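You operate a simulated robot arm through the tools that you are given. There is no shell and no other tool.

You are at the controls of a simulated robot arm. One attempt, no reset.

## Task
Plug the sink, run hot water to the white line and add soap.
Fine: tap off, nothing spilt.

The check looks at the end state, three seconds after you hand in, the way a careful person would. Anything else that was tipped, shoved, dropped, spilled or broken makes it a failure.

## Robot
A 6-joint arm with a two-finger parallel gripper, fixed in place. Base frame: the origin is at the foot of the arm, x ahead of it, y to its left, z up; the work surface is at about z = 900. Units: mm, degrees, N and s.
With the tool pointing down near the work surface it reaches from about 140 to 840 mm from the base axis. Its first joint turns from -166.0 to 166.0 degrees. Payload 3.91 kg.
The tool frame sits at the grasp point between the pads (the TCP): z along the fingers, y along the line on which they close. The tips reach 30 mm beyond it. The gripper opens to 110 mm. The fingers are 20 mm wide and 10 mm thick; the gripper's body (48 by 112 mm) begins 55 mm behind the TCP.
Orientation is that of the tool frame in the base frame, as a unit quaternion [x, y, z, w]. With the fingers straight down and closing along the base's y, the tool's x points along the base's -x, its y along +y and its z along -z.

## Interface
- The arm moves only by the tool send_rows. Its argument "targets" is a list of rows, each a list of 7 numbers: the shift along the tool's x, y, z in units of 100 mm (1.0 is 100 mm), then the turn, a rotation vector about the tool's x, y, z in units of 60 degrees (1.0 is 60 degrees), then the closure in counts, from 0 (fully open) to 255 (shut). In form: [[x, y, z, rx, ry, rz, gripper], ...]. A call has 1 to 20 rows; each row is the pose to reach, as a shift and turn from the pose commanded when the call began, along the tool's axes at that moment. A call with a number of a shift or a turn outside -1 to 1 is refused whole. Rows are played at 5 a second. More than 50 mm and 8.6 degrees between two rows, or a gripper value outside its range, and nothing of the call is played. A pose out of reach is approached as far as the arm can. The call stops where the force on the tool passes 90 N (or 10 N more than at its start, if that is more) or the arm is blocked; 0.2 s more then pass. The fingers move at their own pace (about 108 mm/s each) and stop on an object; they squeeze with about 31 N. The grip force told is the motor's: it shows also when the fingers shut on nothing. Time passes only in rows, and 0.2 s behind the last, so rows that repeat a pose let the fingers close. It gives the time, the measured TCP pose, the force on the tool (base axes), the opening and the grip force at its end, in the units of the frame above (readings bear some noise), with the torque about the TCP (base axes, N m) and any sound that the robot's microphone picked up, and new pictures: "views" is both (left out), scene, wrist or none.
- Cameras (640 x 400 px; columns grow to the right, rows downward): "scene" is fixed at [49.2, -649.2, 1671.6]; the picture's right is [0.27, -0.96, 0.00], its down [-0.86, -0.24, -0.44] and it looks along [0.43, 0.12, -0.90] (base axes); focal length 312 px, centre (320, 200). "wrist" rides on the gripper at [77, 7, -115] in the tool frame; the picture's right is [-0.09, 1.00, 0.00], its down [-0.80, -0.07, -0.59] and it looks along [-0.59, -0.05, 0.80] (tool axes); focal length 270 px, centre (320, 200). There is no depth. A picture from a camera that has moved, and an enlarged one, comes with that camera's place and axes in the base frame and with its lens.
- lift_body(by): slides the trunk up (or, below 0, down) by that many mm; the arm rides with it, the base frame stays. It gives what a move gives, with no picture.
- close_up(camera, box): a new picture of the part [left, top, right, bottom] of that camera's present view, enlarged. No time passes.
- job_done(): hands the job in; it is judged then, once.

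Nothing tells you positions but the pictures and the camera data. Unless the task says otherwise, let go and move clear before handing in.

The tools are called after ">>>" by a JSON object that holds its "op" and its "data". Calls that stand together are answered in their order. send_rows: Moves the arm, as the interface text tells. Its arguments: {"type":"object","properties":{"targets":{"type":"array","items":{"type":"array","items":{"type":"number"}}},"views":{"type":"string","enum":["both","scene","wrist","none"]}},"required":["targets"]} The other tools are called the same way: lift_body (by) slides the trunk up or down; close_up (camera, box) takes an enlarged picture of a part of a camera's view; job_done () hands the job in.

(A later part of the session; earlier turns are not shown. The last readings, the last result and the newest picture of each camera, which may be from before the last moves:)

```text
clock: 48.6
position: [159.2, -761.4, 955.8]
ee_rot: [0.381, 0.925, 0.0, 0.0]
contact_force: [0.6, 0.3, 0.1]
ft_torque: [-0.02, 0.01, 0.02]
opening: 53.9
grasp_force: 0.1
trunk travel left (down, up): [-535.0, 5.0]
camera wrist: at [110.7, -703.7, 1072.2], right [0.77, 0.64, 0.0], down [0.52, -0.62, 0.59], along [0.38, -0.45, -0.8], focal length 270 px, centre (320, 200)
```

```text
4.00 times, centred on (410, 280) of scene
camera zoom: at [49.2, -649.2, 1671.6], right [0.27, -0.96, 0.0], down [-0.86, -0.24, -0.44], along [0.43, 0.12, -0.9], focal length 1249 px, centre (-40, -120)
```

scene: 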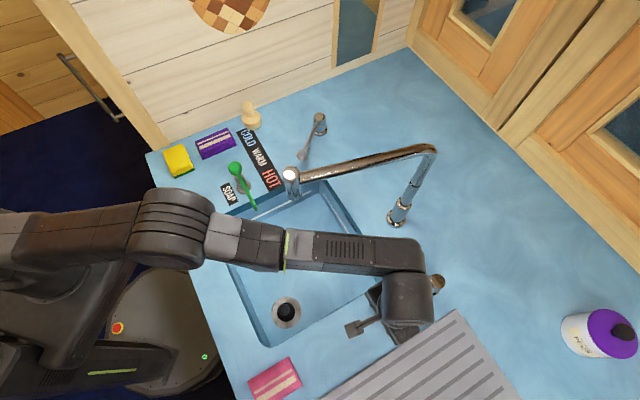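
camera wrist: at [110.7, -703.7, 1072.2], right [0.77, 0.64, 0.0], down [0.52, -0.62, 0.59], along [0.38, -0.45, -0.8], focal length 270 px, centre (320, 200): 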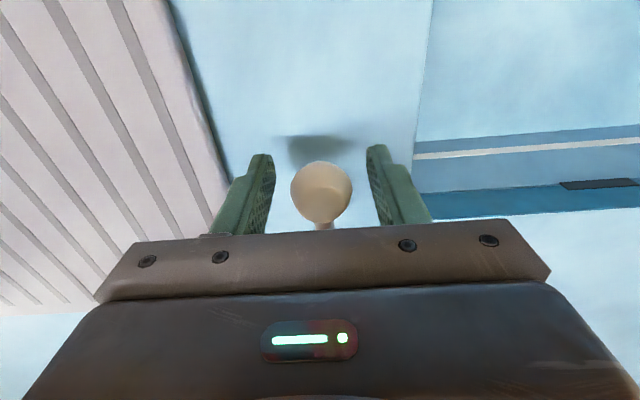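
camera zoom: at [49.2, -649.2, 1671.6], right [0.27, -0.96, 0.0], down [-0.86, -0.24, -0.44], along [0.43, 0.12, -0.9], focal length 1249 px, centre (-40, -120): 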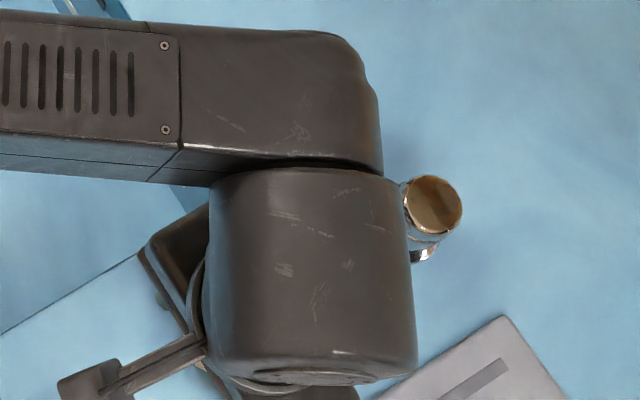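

The lever is undisturbed. I'll grip the ball and lift it gently a few millimetres as a test.

>>> {"op": "send_rows", "data": {"targets": [[0, 0, 0, 0, 0, 0, 180], [0, 0, 0, 0, 0, 0, 230], [0, 0, 0, 0, 0, 0, 255], [0, 0, 0, 0, 0, 0, 255]], "views": "none"}}

>>> {"op": "send_rows", "data": {"targets": [[0, 0, -0.04, 0, 0, 0, 255], [0, 0, -0.08, 0, 0, 0, 255], [0, 0, -0.12, 0, 0, 0, 255], [0, 0, -0.12, 0, 0, 0, 255]], "views": "both"}}

>>> {"op": "close_up", "data": {"camera": "wrist", "box": [220, 50, 420, 250]}}

```text
clock: 49.6
position: [160.4, -761.7, 957.3]
ee_rot: [0.38, 0.925, 0.0, 0.0]
contact_force: [-0.2, -0.7, -0.6]
ft_torque: [0.08, 0.03, 0.02]
opening: 31.1
grasp_force: 45.5
trunk travel left (down, up): [-535.0, 5.0]
```

```text
clock: 50.6
position: [161.6, -762.1, 967.4]
ee_rot: [0.381, 0.924, 0.0, 0.0]
contact_force: [3.4, 4.5, -9.9]
ft_torque: [0.9, 0.88, -0.01]
opening: 31.3
grasp_force: 44.5
trunk travel left (down, up): [-535.0, 5.0]
camera wrist: at [112.4, -704.5, 1084.3], right [0.76, 0.64, 0.0], down [0.52, -0.61, 0.59], along [0.38, -0.45, -0.8], focal length 270 px, centre (320, 200)
```

scene: 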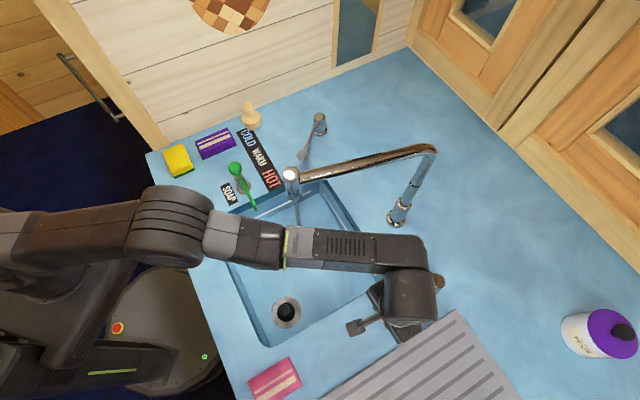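
wrist: 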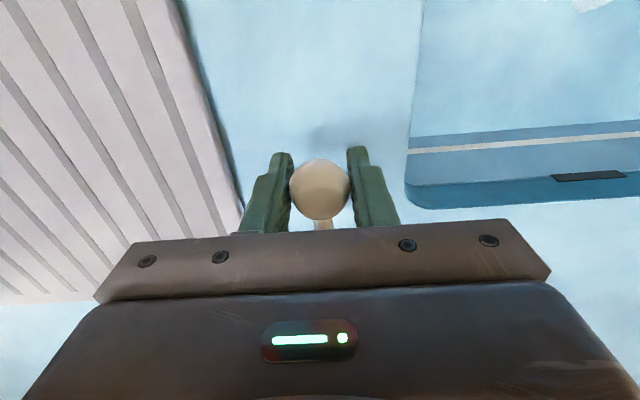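

```text
2.00 times, centred on (320, 150) of wrist
camera zoom: at [112.4, -704.5, 1084.3], right [0.76, 0.64, 0.0], down [0.52, -0.61, 0.59], along [0.38, -0.45, -0.8], focal length 541 px, centre (320, 300)
```

zoom: 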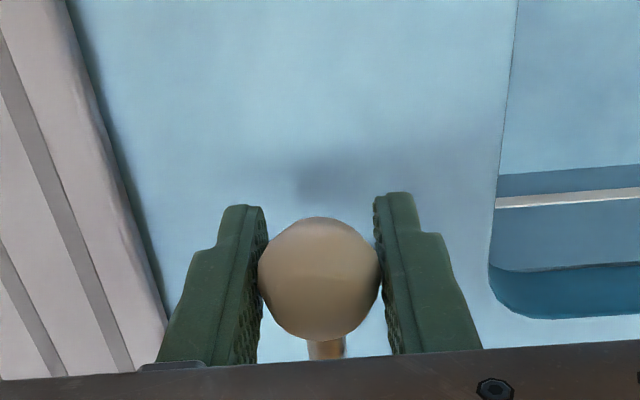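

Lifting the lever starts the water: a stream shows at the spout. I'll hold here briefly and check how fast it fills.

>>> {"op": "send_rows", "data": {"targets": [[0, 0, 0, 0, 0, 0, 255], [0, 0, 0, 0, 0, 0, 255], [0, 0, 0, 0, 0, 0, 255], [0, 0, 0, 0, 0, 0, 255], [0, 0, 0, 0, 0, 0, 255]], "views": "both"}}

>>> {"op": "close_up", "data": {"camera": "scene", "box": [210, 160, 400, 350]}}

```text
clock: 51.8
position: [162.1, -761.9, 969.5]
ee_rot: [0.381, 0.925, 0.0, -0.001]
contact_force: [6.4, 5.7, -7.7]
ft_torque: [0.72, 0.78, -0.05]
opening: 31.1
grasp_force: 44.6
trunk travel left (down, up): [-535.0, 5.0]
camera wrist: at [112.5, -704.4, 1084.6], right [0.76, 0.64, 0.0], down [0.52, -0.61, 0.59], along [0.38, -0.45, -0.8], focal length 270 px, centre (320, 200)
```

scene: 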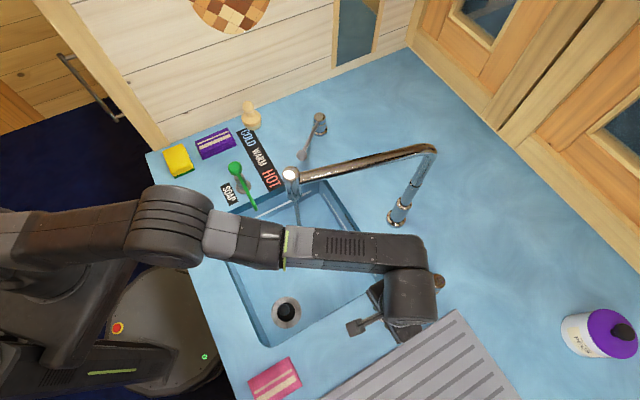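
wrist: 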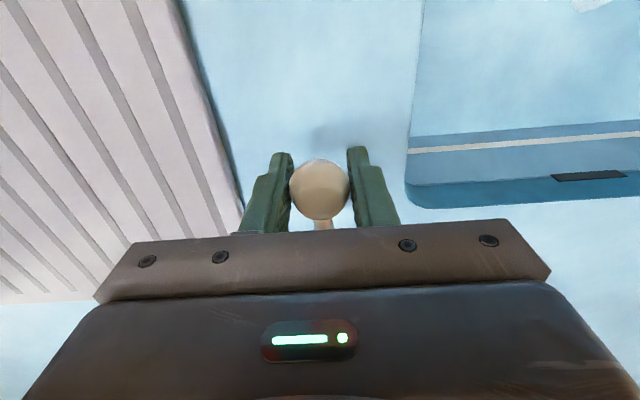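

```text
2.11 times, centred on (305, 255) of scene
camera zoom: at [49.2, -649.2, 1671.6], right [0.27, -0.96, 0.0], down [-0.86, -0.24, -0.44], along [0.43, 0.12, -0.9], focal length 658 px, centre (352, 84)
```

zoom: 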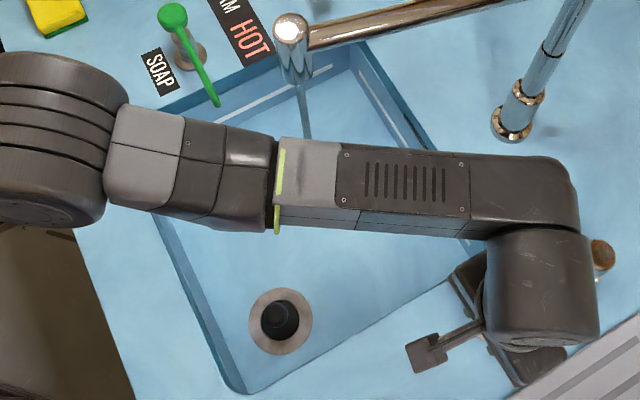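

>>> {"op": "send_rows", "data": {"targets": [[0, 0, 0, 0, 0, 0, 255], [0, 0, 0, 0, 0, 0, 255], [0, 0, 0, 0, 0, 0, 255], [0, 0, 0, 0, 0, 0, 255], [0, 0, 0, 0, 0, 0, 255], [0, 0, 0, 0, 0, 0, 255], [0, 0, 0, 0, 0, 0, 255], [0, 0, 0, 0, 0, 0, 255], [0, 0, 0, 0, 0, 0, 255], [0, 0, 0, 0, 0, 0, 255], [0, 0, 0, 0, 0, 0, 255], [0, 0, 0, 0, 0, 0, 255], [0, 0, 0, 0, 0, 0, 255], [0, 0, 0, 0, 0, 0, 255], [0, 0, 0, 0, 0, 0, 255], [0, 0, 0, 0, 0, 0, 255], [0, 0, 0, 0, 0, 0, 255], [0, 0, 0, 0, 0, 0, 255], [0, 0, 0, 0, 0, 0, 255], [0, 0, 0, 0, 0, 0, 255]], "views": "both"}}

>>> {"op": "close_up", "data": {"camera": "scene", "box": [210, 160, 400, 350]}}

>>> {"op": "close_up", "data": {"camera": "wrist", "box": [390, 0, 640, 220]}}

```text
clock: 56.0
position: [161.9, -763.3, 968.1]
ee_rot: [0.381, 0.925, -0.001, -0.001]
contact_force: [9.7, -0.4, 0.3]
ft_torque: [-0.14, -0.09, 0.01]
opening: 31.2
grasp_force: 44.8
trunk travel left (down, up): [-535.0, 5.0]
camera wrist: at [112.5, -704.3, 1084.9], right [0.76, 0.64, 0.0], down [0.52, -0.61, 0.59], along [0.38, -0.46, -0.8], focal length 270 px, centre (320, 200)
```

scene: 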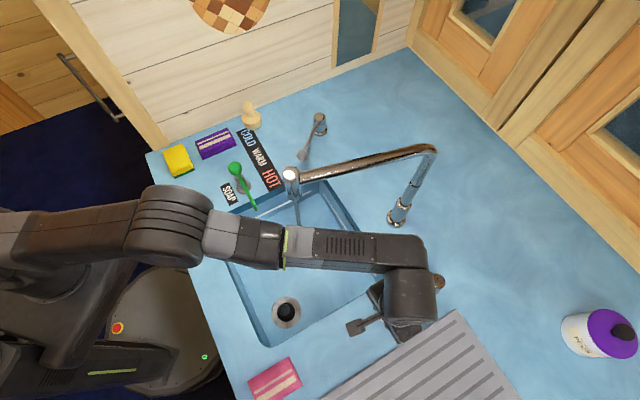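
wrist: 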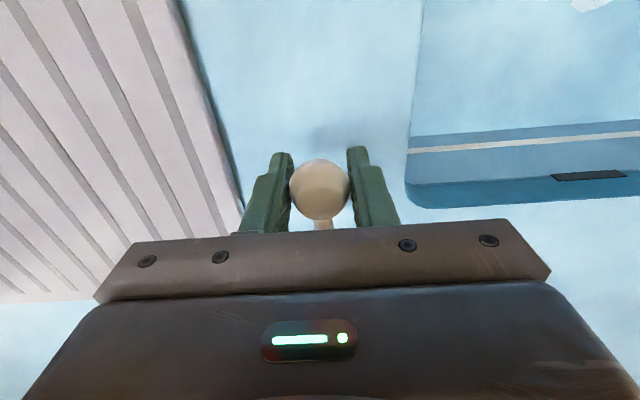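

```text
2.11 times, centred on (305, 255) of scene
camera zoom: at [49.2, -649.2, 1671.6], right [0.27, -0.96, 0.0], down [-0.86, -0.24, -0.44], along [0.43, 0.12, -0.9], focal length 658 px, centre (352, 84)
```

zoom: 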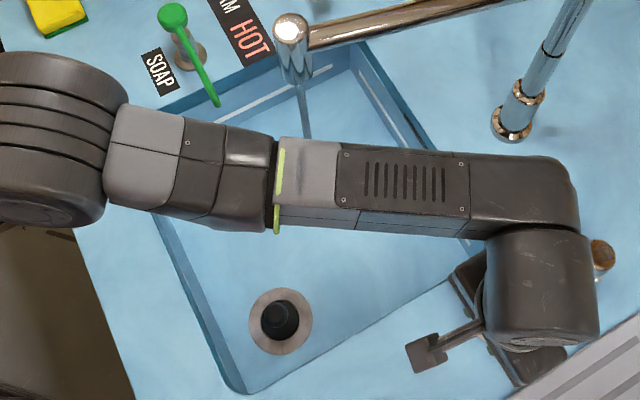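

```text
1.82 times, centred on (515, 110) of wrist
camera zoom: at [112.5, -704.3, 1084.9], right [0.76, 0.64, 0.0], down [0.52, -0.61, 0.59], along [0.38, -0.46, -0.8], focal length 491 px, centre (-34, 364)
```

zoom: 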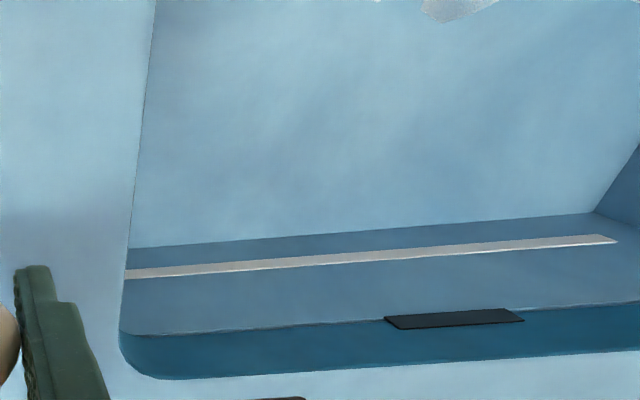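

The water entry is visible but the level rises slowly. The white line is roughly 47 mm above the sink floor, so I'll lift the lever somewhat more for a moderate stream.

>>> {"op": "send_rows", "data": {"targets": [[0, 0, -0.04, 0, 0, 0, 255], [-0.005, 0, -0.08, 0, 0, 0, 255], [-0.01, 0, -0.12, 0, 0, 0, 255], [-0.015, 0, -0.16, 0, 0, 0, 255], [-0.015, 0, -0.16, 0, 0, 0, 255], [-0.015, 0, -0.16, 0, 0, 0, 255], [-0.015, 0, -0.16, 0, 0, 0, 255], [-0.015, 0, -0.16, 0, 0, 0, 255]], "views": "both"}}

>>> {"op": "close_up", "data": {"camera": "scene", "box": [210, 160, 400, 350]}}

>>> {"op": "close_up", "data": {"camera": "wrist", "box": [390, 0, 640, 220]}}

```text
clock: 57.8
position: [163.1, -763.9, 985.7]
ee_rot: [0.381, 0.925, 0.0, 0.001]
contact_force: [9.8, 2.7, -9.5]
ft_torque: [0.83, 0.84, -0.03]
opening: 31.2
grasp_force: 44.9
trunk travel left (down, up): [-535.0, 5.0]
camera wrist: at [113.7, -705.7, 1100.9], right [0.76, 0.64, 0.0], down [0.52, -0.61, 0.59], along [0.38, -0.45, -0.8], focal length 270 px, centre (320, 200)
```

scene: 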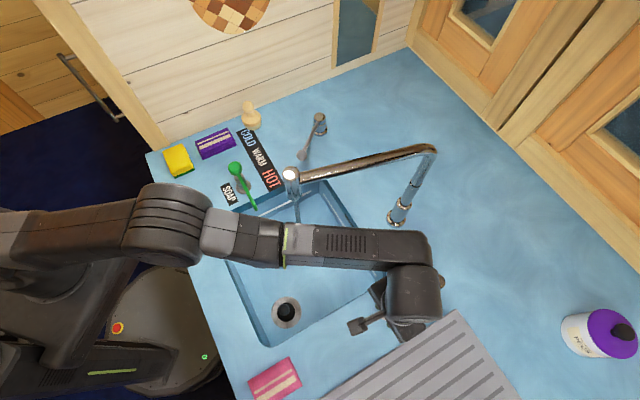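
wrist: 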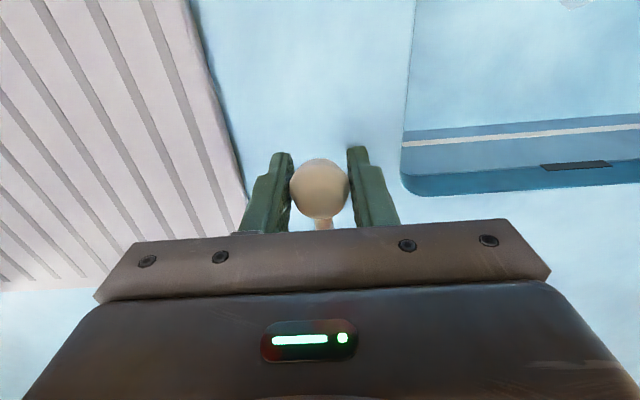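

```text
2.11 times, centred on (305, 255) of scene
camera zoom: at [49.2, -649.2, 1671.6], right [0.27, -0.96, 0.0], down [-0.86, -0.24, -0.44], along [0.43, 0.12, -0.9], focal length 658 px, centre (352, 84)
```

zoom: 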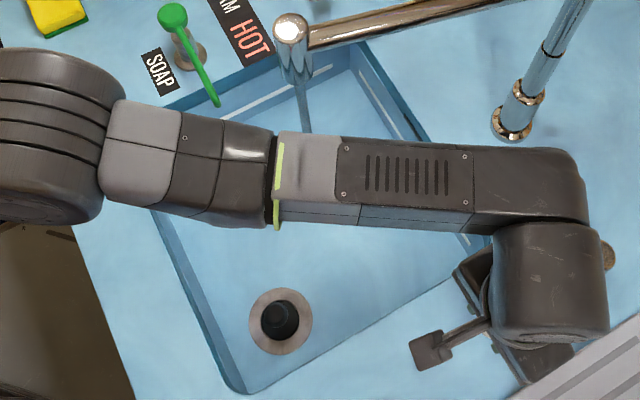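

```text
1.82 times, centred on (515, 110) of wrist
camera zoom: at [113.7, -705.7, 1100.9], right [0.76, 0.64, 0.0], down [0.52, -0.61, 0.59], along [0.38, -0.45, -0.8], focal length 491 px, centre (-34, 364)
```

zoom: 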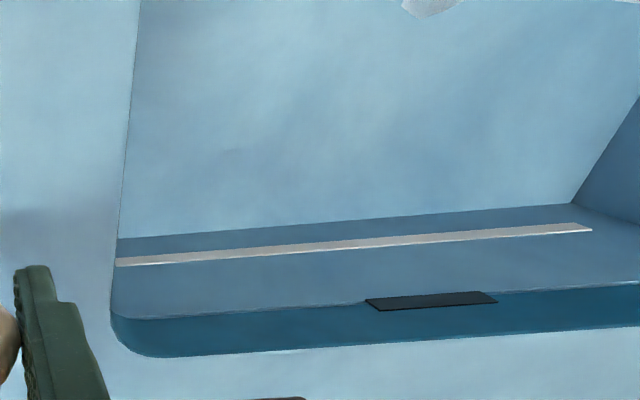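

I'll take a tighter reference view of the wall and line, hold while the water runs, and compare.

>>> {"op": "close_up", "data": {"camera": "wrist", "box": [400, 80, 560, 180]}}

>>> {"op": "close_up", "data": {"camera": "scene", "box": [210, 170, 370, 270]}}

>>> {"op": "send_rows", "data": {"targets": [[0, 0, 0, 0, 0, 0, 255], [0, 0, 0, 0, 0, 0, 255], [0, 0, 0, 0, 0, 0, 255], [0, 0, 0, 0, 0, 0, 255], [0, 0, 0, 0, 0, 0, 255], [0, 0, 0, 0, 0, 0, 255], [0, 0, 0, 0, 0, 0, 255], [0, 0, 0, 0, 0, 0, 255], [0, 0, 0, 0, 0, 0, 255], [0, 0, 0, 0, 0, 0, 255], [0, 0, 0, 0, 0, 0, 255], [0, 0, 0, 0, 0, 0, 255], [0, 0, 0, 0, 0, 0, 255], [0, 0, 0, 0, 0, 0, 255], [0, 0, 0, 0, 0, 0, 255]], "views": "both"}}

>>> {"op": "close_up", "data": {"camera": "wrist", "box": [400, 80, 560, 180]}}

>>> {"op": "close_up", "data": {"camera": "scene", "box": [210, 170, 370, 270]}}

```text
4.00 times, centred on (480, 130) of wrist
camera zoom: at [113.7, -705.7, 1100.9], right [0.76, 0.64, 0.0], down [0.52, -0.61, 0.59], along [0.38, -0.45, -0.8], focal length 1081 px, centre (-320, 480)
```

zoom: 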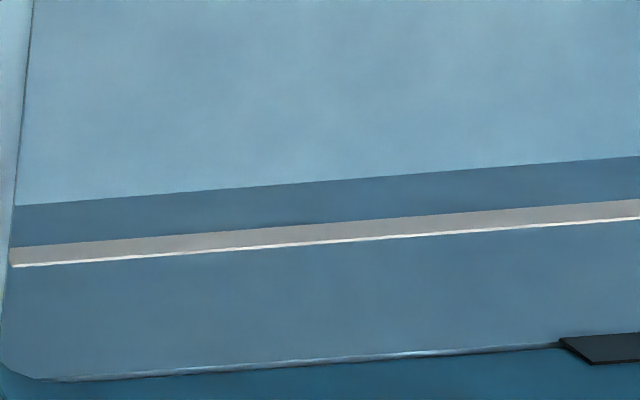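

```text
4.00 times, centred on (290, 220) of scene
camera zoom: at [49.2, -649.2, 1671.6], right [0.27, -0.96, 0.0], down [-0.86, -0.24, -0.44], along [0.43, 0.12, -0.9], focal length 1249 px, centre (440, 120)
```

zoom: 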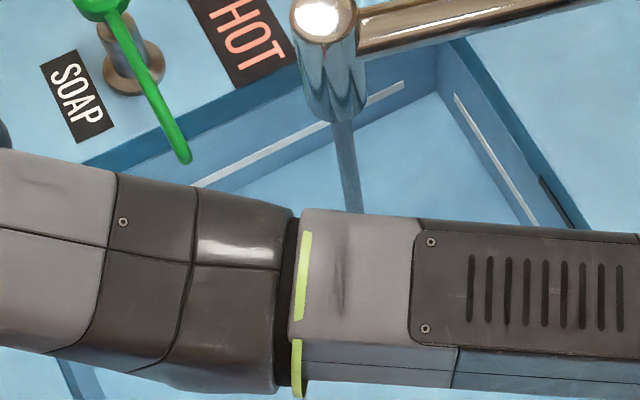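

```text
clock: 61.0
position: [163.5, -764.0, 986.2]
ee_rot: [0.38, 0.925, -0.002, 0.0]
contact_force: [10.9, -1.7, -5.6]
ft_torque: [0.14, 0.19, -0.02]
opening: 31.2
grasp_force: 44.9
trunk travel left (down, up): [-535.0, 5.0]
camera wrist: at [113.7, -705.6, 1101.3], right [0.76, 0.64, 0.0], down [0.52, -0.61, 0.59], along [0.38, -0.46, -0.8], focal length 270 px, centre (320, 200)
```

scene: 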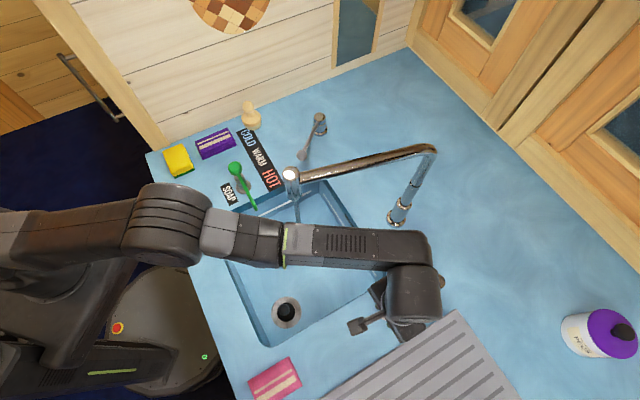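
wrist: 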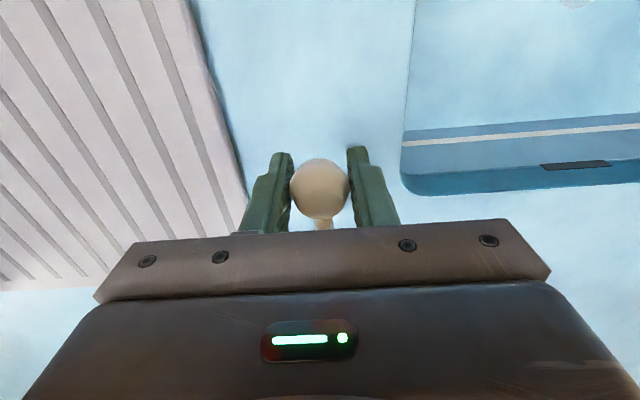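

```text
4.00 times, centred on (480, 130) of wrist
camera zoom: at [113.7, -705.6, 1101.3], right [0.76, 0.64, 0.0], down [0.52, -0.61, 0.59], along [0.38, -0.46, -0.8], focal length 1081 px, centre (-320, 480)
```

zoom: 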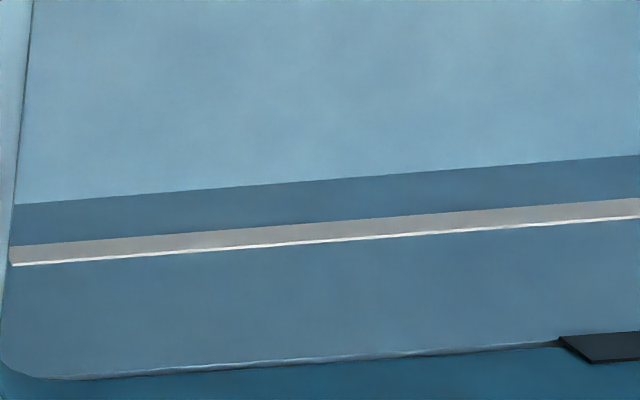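

```text
4.00 times, centred on (290, 220) of scene
camera zoom: at [49.2, -649.2, 1671.6], right [0.27, -0.96, 0.0], down [-0.86, -0.24, -0.44], along [0.43, 0.12, -0.9], focal length 1249 px, centre (440, 120)
```

zoom: 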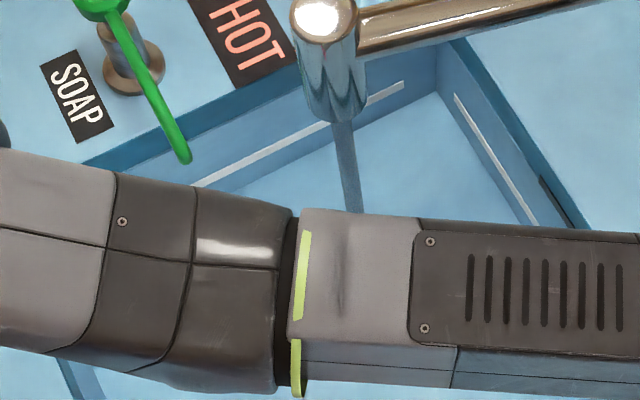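

>>> {"op": "send_rows", "data": {"targets": [[0, 0, 0, 0, 0, 0, 255], [0, 0, 0, 0, 0, 0, 255], [0, 0, 0, 0, 0, 0, 255], [0, 0, 0, 0, 0, 0, 255], [0, 0, 0, 0, 0, 0, 255], [0, 0, 0, 0, 0, 0, 255], [0, 0, 0, 0, 0, 0, 255], [0, 0, 0, 0, 0, 0, 255], [0, 0, 0, 0, 0, 0, 255], [0, 0, 0, 0, 0, 0, 255], [0, 0, 0, 0, 0, 0, 255], [0, 0, 0, 0, 0, 0, 255], [0, 0, 0, 0, 0, 0, 255], [0, 0, 0, 0, 0, 0, 255], [0, 0, 0, 0, 0, 0, 255], [0, 0, 0, 0, 0, 0, 255], [0, 0, 0, 0, 0, 0, 255], [0, 0, 0, 0, 0, 0, 255], [0, 0, 0, 0, 0, 0, 255], [0, 0, 0, 0, 0, 0, 255]], "views": "both"}}

>>> {"op": "close_up", "data": {"camera": "wrist", "box": [400, 80, 560, 180]}}

>>> {"op": "close_up", "data": {"camera": "scene", "box": [210, 250, 370, 350]}}

>>> {"op": "close_up", "data": {"camera": "wrist", "box": [540, 0, 640, 60]}}

```text
clock: 65.2
position: [163.2, -764.0, 985.0]
ee_rot: [0.381, 0.925, -0.001, -0.001]
contact_force: [11.0, -3.1, -0.3]
ft_torque: [-0.19, -0.21, -0.02]
opening: 31.0
grasp_force: 44.7
trunk travel left (down, up): [-535.0, 5.0]
camera wrist: at [113.6, -705.5, 1101.2], right [0.76, 0.64, 0.0], down [0.52, -0.61, 0.59], along [0.38, -0.46, -0.8], focal length 270 px, centre (320, 200)
```

scene: 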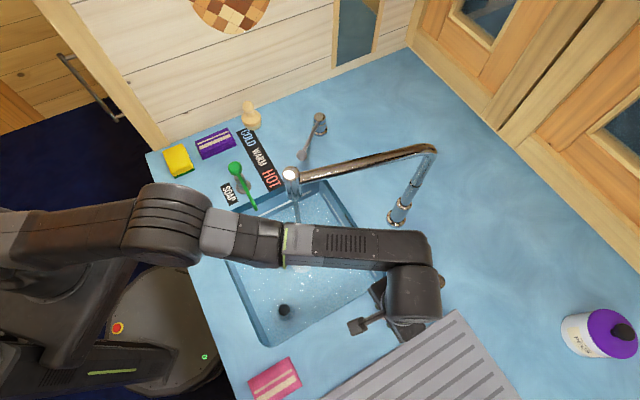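
wrist: 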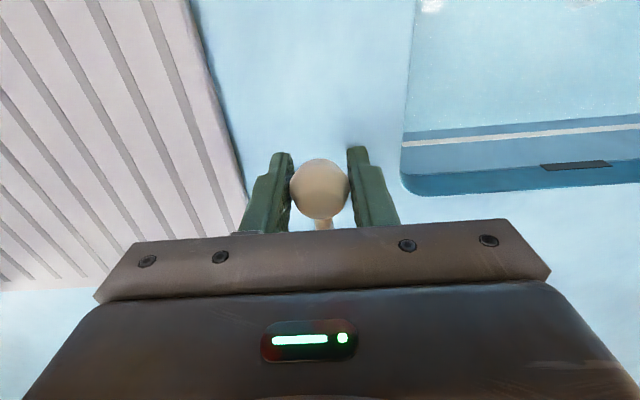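

```text
4.00 times, centred on (480, 130) of wrist
camera zoom: at [113.6, -705.5, 1101.2], right [0.76, 0.64, 0.0], down [0.52, -0.61, 0.59], along [0.38, -0.46, -0.8], focal length 1081 px, centre (-320, 480)
```

zoom: 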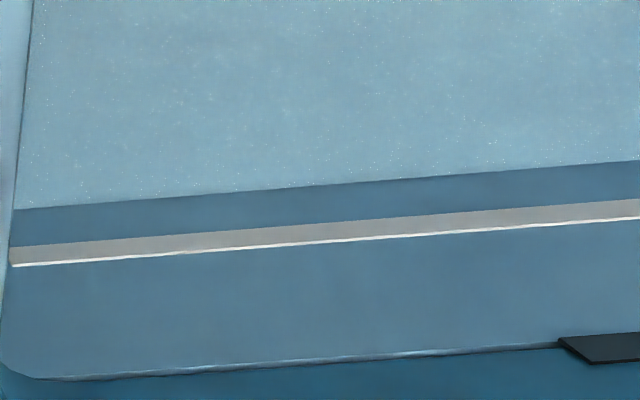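

```text
4.00 times, centred on (290, 300) of scene
camera zoom: at [49.2, -649.2, 1671.6], right [0.27, -0.96, 0.0], down [-0.86, -0.24, -0.44], along [0.43, 0.12, -0.9], focal length 1249 px, centre (440, -200)
```

zoom: 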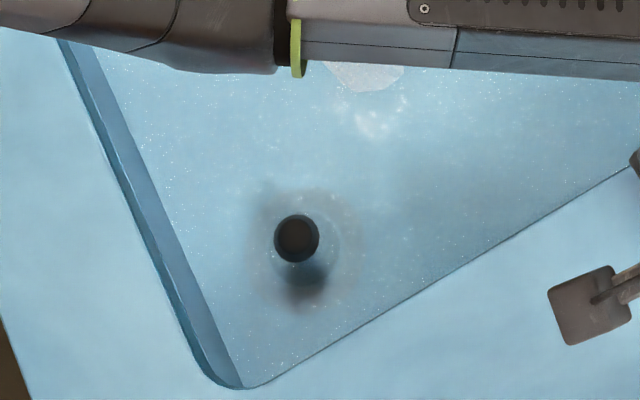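

```text
6.40 times, centred on (590, 30) of wrist
camera zoom: at [113.6, -705.5, 1101.2], right [0.76, 0.64, 0.0], down [0.52, -0.61, 0.59], along [0.38, -0.46, -0.8], focal length 1730 px, centre (-1408, 1288)
```

zoom: 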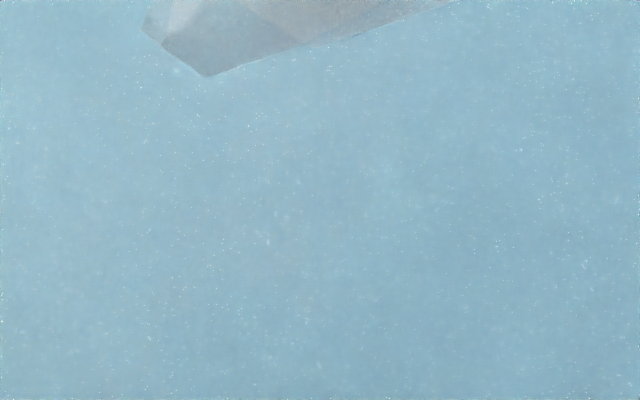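

Water is now clearly pooling over the plug, a few millimetres deep. I'll lift the lever a bit more to speed up the fill and keep tracking the level against the white line.

>>> {"op": "send_rows", "data": {"targets": [[-0.008, 0, -0.04, 0, 0, 0, 255], [-0.018, 0, -0.08, 0, 0, 0, 255], [-0.03, 0, -0.12, 0, 0, 0, 255], [-0.042, 0, -0.16, 0, 0, 0, 255], [-0.042, 0, -0.16, 0, 0, 0, 255], [-0.042, 0, -0.16, 0, 0, 0, 255], [-0.042, 0, -0.16, 0, 0, 0, 255], [-0.042, 0, -0.16, 0, 0, 0, 255], [-0.042, 0, -0.16, 0, 0, 0, 255], [-0.042, 0, -0.16, 0, 0, 0, 255]], "views": "both"}}

>>> {"op": "close_up", "data": {"camera": "wrist", "box": [400, 60, 560, 160]}}

>>> {"op": "close_up", "data": {"camera": "scene", "box": [210, 250, 370, 350]}}

```text
clock: 67.4
position: [164.5, -766.1, 1000.7]
ee_rot: [0.381, 0.924, 0.001, 0.0]
contact_force: [3.3, 4.1, -8.9]
ft_torque: [0.83, 0.83, 0.04]
opening: 30.9
grasp_force: 45.2
trunk travel left (down, up): [-535.0, 5.0]
camera wrist: at [116.0, -707.9, 1116.6], right [0.76, 0.64, 0.0], down [0.52, -0.61, 0.59], along [0.38, -0.46, -0.8], focal length 270 px, centre (320, 200)
```

scene: 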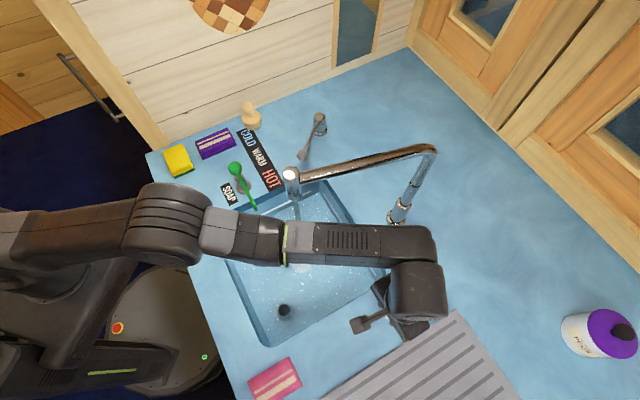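
wrist: 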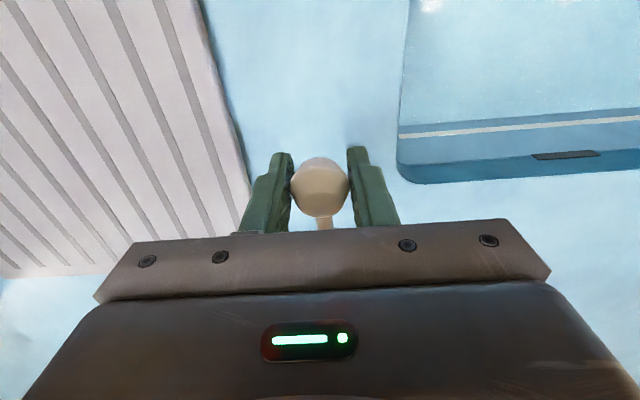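

```text
4.00 times, centred on (480, 110) of wrist
camera zoom: at [116.0, -707.9, 1116.6], right [0.76, 0.64, 0.0], down [0.52, -0.61, 0.59], along [0.38, -0.46, -0.8], focal length 1081 px, centre (-320, 560)
```

zoom: 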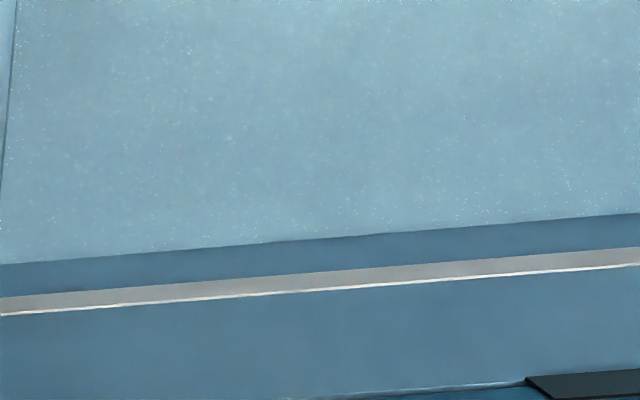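

```text
4.00 times, centred on (290, 300) of scene
camera zoom: at [49.2, -649.2, 1671.6], right [0.27, -0.96, 0.0], down [-0.86, -0.24, -0.44], along [0.43, 0.12, -0.9], focal length 1249 px, centre (440, -200)
```

zoom: 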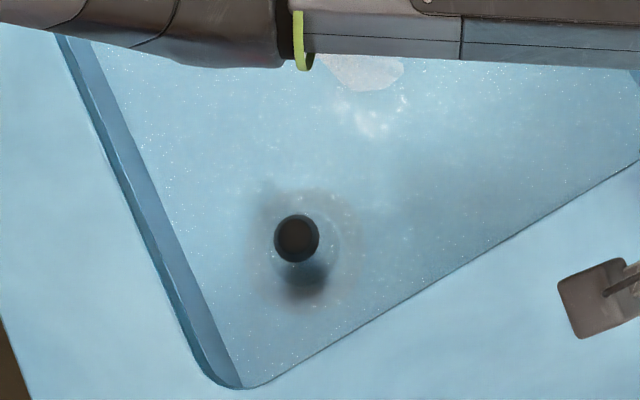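

The level is at about z = 756 and the white line spans roughly 782 to 795. I'll keep holding and monitoring.

>>> {"op": "send_rows", "data": {"targets": [[0, 0, 0, 0, 0, 0, 255], [0, 0, 0, 0, 0, 0, 255], [0, 0, 0, 0, 0, 0, 255], [0, 0, 0, 0, 0, 0, 255], [0, 0, 0, 0, 0, 0, 255], [0, 0, 0, 0, 0, 0, 255], [0, 0, 0, 0, 0, 0, 255], [0, 0, 0, 0, 0, 0, 255], [0, 0, 0, 0, 0, 0, 255], [0, 0, 0, 0, 0, 0, 255], [0, 0, 0, 0, 0, 0, 255], [0, 0, 0, 0, 0, 0, 255], [0, 0, 0, 0, 0, 0, 255], [0, 0, 0, 0, 0, 0, 255], [0, 0, 0, 0, 0, 0, 255], [0, 0, 0, 0, 0, 0, 255], [0, 0, 0, 0, 0, 0, 255], [0, 0, 0, 0, 0, 0, 255], [0, 0, 0, 0, 0, 0, 255], [0, 0, 0, 0, 0, 0, 255]], "views": "scene"}}

>>> {"op": "close_up", "data": {"camera": "wrist", "box": [400, 60, 560, 160]}}

```text
clock: 71.6
position: [166.5, -766.1, 1001.3]
ee_rot: [0.38, 0.925, -0.002, 0.0]
contact_force: [4.4, -3.4, -0.7]
ft_torque: [-0.18, -0.15, -0.02]
opening: 31.2
grasp_force: 44.9
trunk travel left (down, up): [-535.0, 5.0]
```

scene: 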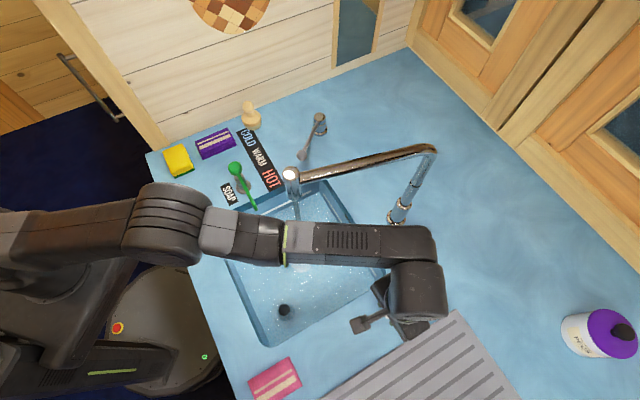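

```text
4.00 times, centred on (480, 110) of wrist
camera zoom: at [116.0, -707.8, 1116.9], right [0.76, 0.64, 0.0], down [0.52, -0.61, 0.6], along [0.38, -0.46, -0.8], focal length 1081 px, centre (-320, 560)
```

zoom: 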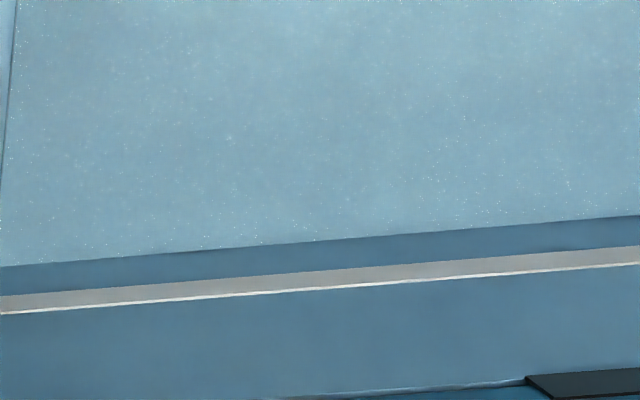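

>>> {"op": "send_rows", "data": {"targets": [[-0.012, 0, -0.04, 0, 0, 0, 255], [-0.025, 0, -0.08, 0, 0, 0, 255], [-0.04, 0, -0.12, 0, 0, 0, 255], [-0.04, 0, -0.12, 0, 0, 0, 255], [-0.04, 0, -0.12, 0, 0, 0, 255], [-0.04, 0, -0.12, 0, 0, 0, 255], [-0.04, 0, -0.12, 0, 0, 0, 255], [-0.04, 0, -0.12, 0, 0, 0, 255], [-0.04, 0, -0.12, 0, 0, 0, 255], [-0.04, 0, -0.12, 0, 0, 0, 255], [-0.04, 0, -0.12, 0, 0, 0, 255], [-0.04, 0, -0.12, 0, 0, 0, 255], [-0.04, 0, -0.12, 0, 0, 0, 255], [-0.04, 0, -0.12, 0, 0, 0, 255], [-0.04, 0, -0.12, 0, 0, 0, 255], [-0.04, 0, -0.12, 0, 0, 0, 255], [-0.04, 0, -0.12, 0, 0, 0, 255], [-0.04, 0, -0.12, 0, 0, 0, 255], [-0.04, 0, -0.12, 0, 0, 0, 255], [-0.04, 0, -0.12, 0, 0, 0, 255]], "views": "both"}}

>>> {"op": "close_up", "data": {"camera": "wrist", "box": [400, 60, 560, 160]}}

>>> {"op": "close_up", "data": {"camera": "scene", "box": [210, 170, 370, 270]}}

```text
clock: 75.8
position: [168.4, -769.6, 1013.9]
ee_rot: [0.381, 0.924, -0.001, -0.002]
contact_force: [5.1, 2.1, -4.9]
ft_torque: [0.29, 0.26, 0.02]
opening: 31.0
grasp_force: 45.4
trunk travel left (down, up): [-535.0, 5.0]
camera wrist: at [118.9, -710.7, 1128.9], right [0.76, 0.64, 0.0], down [0.52, -0.61, 0.6], along [0.38, -0.46, -0.8], focal length 270 px, centre (320, 200)
```

scene: 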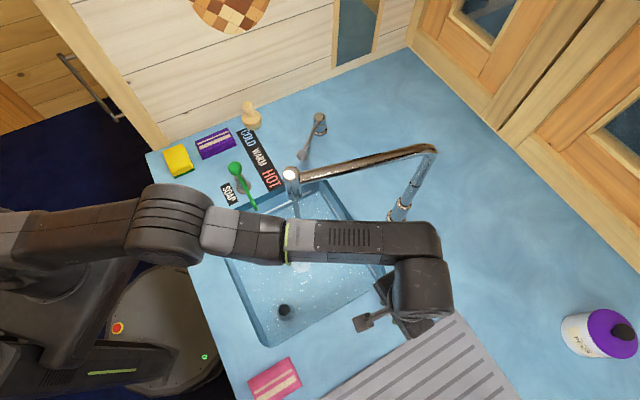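
wrist: 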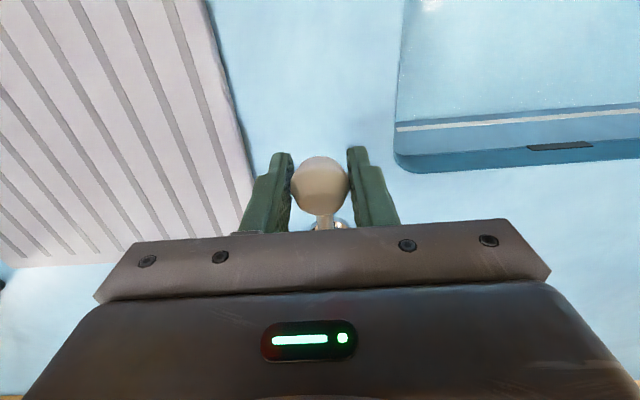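

```text
4.00 times, centred on (480, 110) of wrist
camera zoom: at [118.9, -710.7, 1128.9], right [0.76, 0.64, 0.0], down [0.52, -0.61, 0.6], along [0.38, -0.46, -0.8], focal length 1081 px, centre (-320, 560)
```

zoom: 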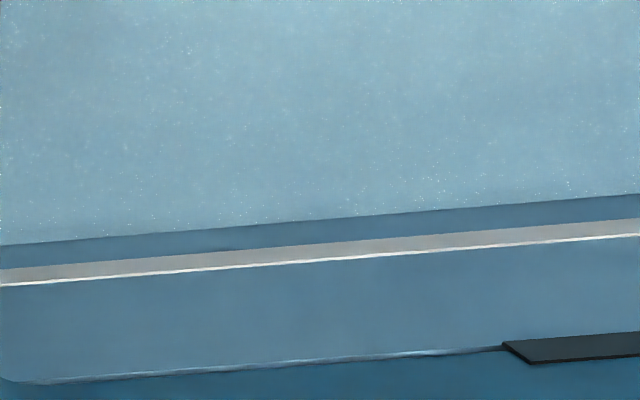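

```text
4.00 times, centred on (290, 220) of scene
camera zoom: at [49.2, -649.2, 1671.6], right [0.27, -0.96, 0.0], down [-0.86, -0.24, -0.44], along [0.43, 0.12, -0.9], focal length 1249 px, centre (440, 120)
```

zoom: 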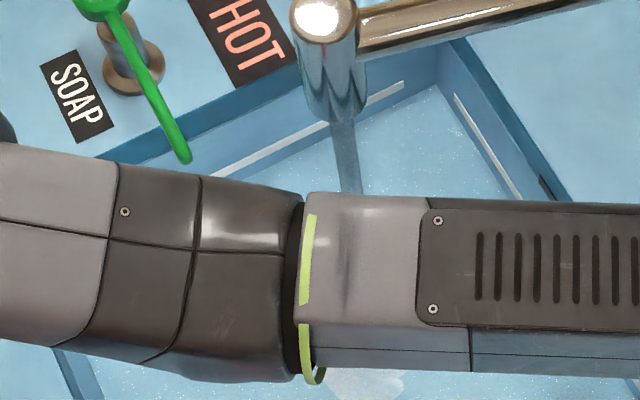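

The level is rising about 0.8 mm/s and is about 19 mm below the strip. I'll keep holding.

>>> {"op": "send_rows", "data": {"targets": [[0, 0, 0, 0, 0, 0, 255], [0, 0, 0, 0, 0, 0, 255], [0, 0, 0, 0, 0, 0, 255], [0, 0, 0, 0, 0, 0, 255], [0, 0, 0, 0, 0, 0, 255], [0, 0, 0, 0, 0, 0, 255], [0, 0, 0, 0, 0, 0, 255], [0, 0, 0, 0, 0, 0, 255], [0, 0, 0, 0, 0, 0, 255], [0, 0, 0, 0, 0, 0, 255], [0, 0, 0, 0, 0, 0, 255], [0, 0, 0, 0, 0, 0, 255], [0, 0, 0, 0, 0, 0, 255], [0, 0, 0, 0, 0, 0, 255], [0, 0, 0, 0, 0, 0, 255], [0, 0, 0, 0, 0, 0, 255], [0, 0, 0, 0, 0, 0, 255], [0, 0, 0, 0, 0, 0, 255], [0, 0, 0, 0, 0, 0, 255], [0, 0, 0, 0, 0, 0, 255]], "views": "none"}}

>>> {"op": "send_rows", "data": {"targets": [[0, 0, 0, 0, 0, 0, 255], [0, 0, 0, 0, 0, 0, 255], [0, 0, 0, 0, 0, 0, 255], [0, 0, 0, 0, 0, 0, 255], [0, 0, 0, 0, 0, 0, 255], [0, 0, 0, 0, 0, 0, 255], [0, 0, 0, 0, 0, 0, 255], [0, 0, 0, 0, 0, 0, 255], [0, 0, 0, 0, 0, 0, 255], [0, 0, 0, 0, 0, 0, 255]], "views": "scene"}}

>>> {"op": "close_up", "data": {"camera": "wrist", "box": [400, 60, 560, 160]}}

```text
clock: 80.0
position: [169.1, -768.7, 1012.4]
ee_rot: [0.381, 0.924, -0.001, 0.0]
contact_force: [6.9, -2.5, -0.1]
ft_torque: [-0.35, -0.3, -0.01]
opening: 31.4
grasp_force: 45.1
trunk travel left (down, up): [-535.0, 5.0]
```

```text
clock: 82.2
position: [168.0, -768.7, 1013.0]
ee_rot: [0.382, 0.924, 0.0, -0.001]
contact_force: [5.6, -1.1, -1.2]
ft_torque: [-0.18, -0.21, -0.02]
opening: 30.8
grasp_force: 44.9
trunk travel left (down, up): [-535.0, 5.0]
```

scene: 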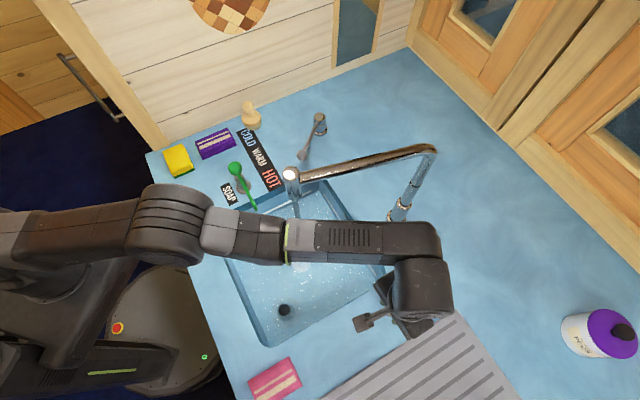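

```text
4.00 times, centred on (480, 110) of wrist
camera zoom: at [118.8, -710.6, 1128.7], right [0.76, 0.64, 0.0], down [0.52, -0.61, 0.59], along [0.38, -0.46, -0.8], focal length 1081 px, centre (-320, 560)
```

zoom: 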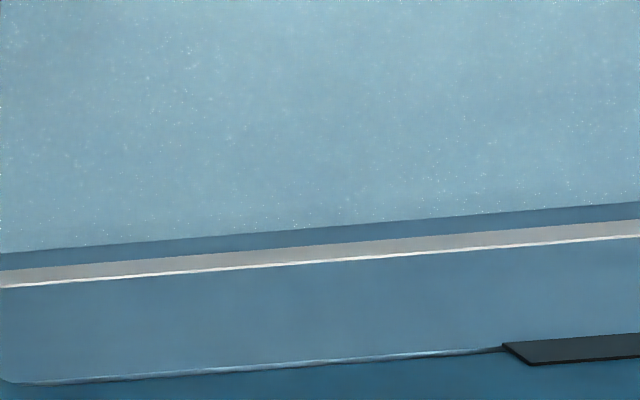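

>>> {"op": "send_rows", "data": {"targets": [[0, 0, 0, 0, 0, 0, 255], [0, 0, 0, 0, 0, 0, 255], [0, 0, 0, 0, 0, 0, 255], [0, 0, 0, 0, 0, 0, 255], [0, 0, 0, 0, 0, 0, 255], [0, 0, 0, 0, 0, 0, 255], [0, 0, 0, 0, 0, 0, 255], [0, 0, 0, 0, 0, 0, 255], [0, 0, 0, 0, 0, 0, 255], [0, 0, 0, 0, 0, 0, 255], [0, 0, 0, 0, 0, 0, 255], [0, 0, 0, 0, 0, 0, 255], [0, 0, 0, 0, 0, 0, 255], [0, 0, 0, 0, 0, 0, 255], [0, 0, 0, 0, 0, 0, 255], [0, 0, 0, 0, 0, 0, 255], [0, 0, 0, 0, 0, 0, 255], [0, 0, 0, 0, 0, 0, 255], [0, 0, 0, 0, 0, 0, 255], [0, 0, 0, 0, 0, 0, 255]], "views": "none"}}

>>> {"op": "send_rows", "data": {"targets": [[0, 0, 0, 0, 0, 0, 255], [0, 0, 0, 0, 0, 0, 255], [0, 0, 0, 0, 0, 0, 255], [0, 0, 0, 0, 0, 0, 255], [0, 0, 0, 0, 0, 0, 255], [0, 0, 0, 0, 0, 0, 255], [0, 0, 0, 0, 0, 0, 255], [0, 0, 0, 0, 0, 0, 255], [0, 0, 0, 0, 0, 0, 255], [0, 0, 0, 0, 0, 0, 255], [0, 0, 0, 0, 0, 0, 255], [0, 0, 0, 0, 0, 0, 255], [0, 0, 0, 0, 0, 0, 255], [0, 0, 0, 0, 0, 0, 255], [0, 0, 0, 0, 0, 0, 255], [0, 0, 0, 0, 0, 0, 255], [0, 0, 0, 0, 0, 0, 255], [0, 0, 0, 0, 0, 0, 255], [0, 0, 0, 0, 0, 0, 255], [0, 0, 0, 0, 0, 0, 255]], "views": "both"}}

>>> {"op": "close_up", "data": {"camera": "wrist", "box": [400, 60, 560, 160]}}

>>> {"op": "close_up", "data": {"camera": "scene", "box": [210, 170, 370, 270]}}

```text
clock: 86.4
position: [168.3, -768.5, 1013.0]
ee_rot: [0.381, 0.924, 0.0, 0.0]
contact_force: [5.2, 1.3, -1.9]
ft_torque: [0.17, 0.16, 0.03]
opening: 31.2
grasp_force: 44.8
trunk travel left (down, up): [-535.0, 5.0]
```

```text
clock: 90.6
position: [169.5, -768.8, 1012.7]
ee_rot: [0.382, 0.924, -0.001, 0.0]
contact_force: [4.7, 0.5, -2.1]
ft_torque: [0.02, 0.01, -0.04]
opening: 31.3
grasp_force: 45.1
trunk travel left (down, up): [-535.0, 5.0]
camera wrist: at [118.7, -710.6, 1128.8], right [0.76, 0.64, 0.0], down [0.52, -0.61, 0.59], along [0.38, -0.46, -0.8], focal length 270 px, centre (320, 200)
```

scene: 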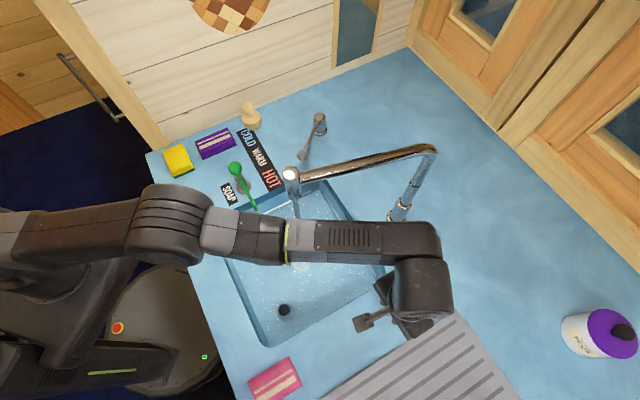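
wrist: 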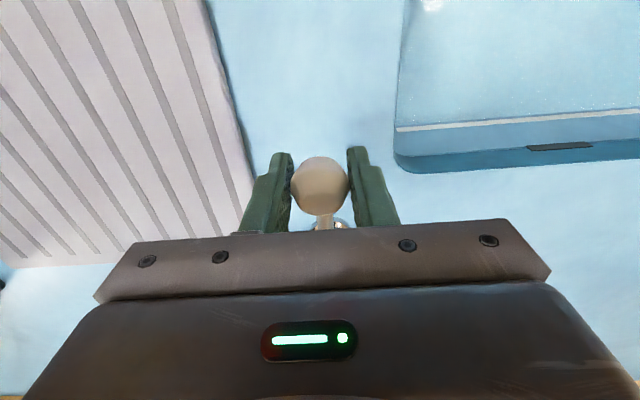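

```text
4.00 times, centred on (480, 110) of wrist
camera zoom: at [118.7, -710.6, 1128.8], right [0.76, 0.64, 0.0], down [0.52, -0.61, 0.59], along [0.38, -0.46, -0.8], focal length 1081 px, centre (-320, 560)
```

zoom: 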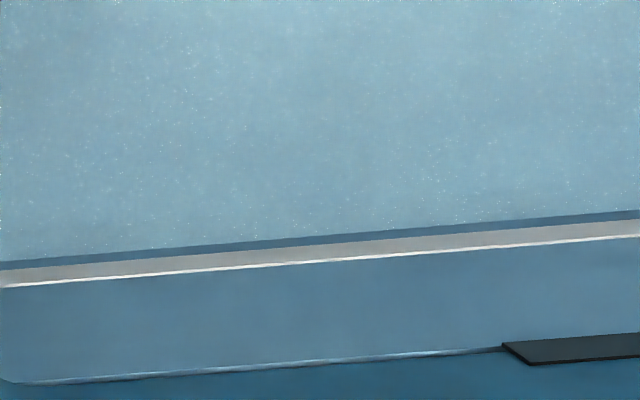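

```text
4.00 times, centred on (290, 220) of scene
camera zoom: at [49.2, -649.2, 1671.6], right [0.27, -0.96, 0.0], down [-0.86, -0.24, -0.44], along [0.43, 0.12, -0.9], focal length 1249 px, centre (440, 120)
```

zoom: 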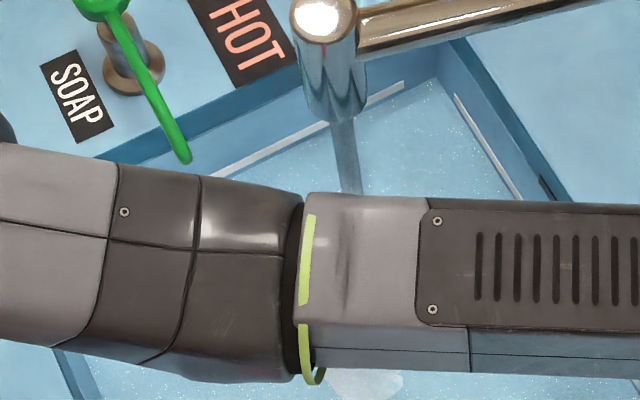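

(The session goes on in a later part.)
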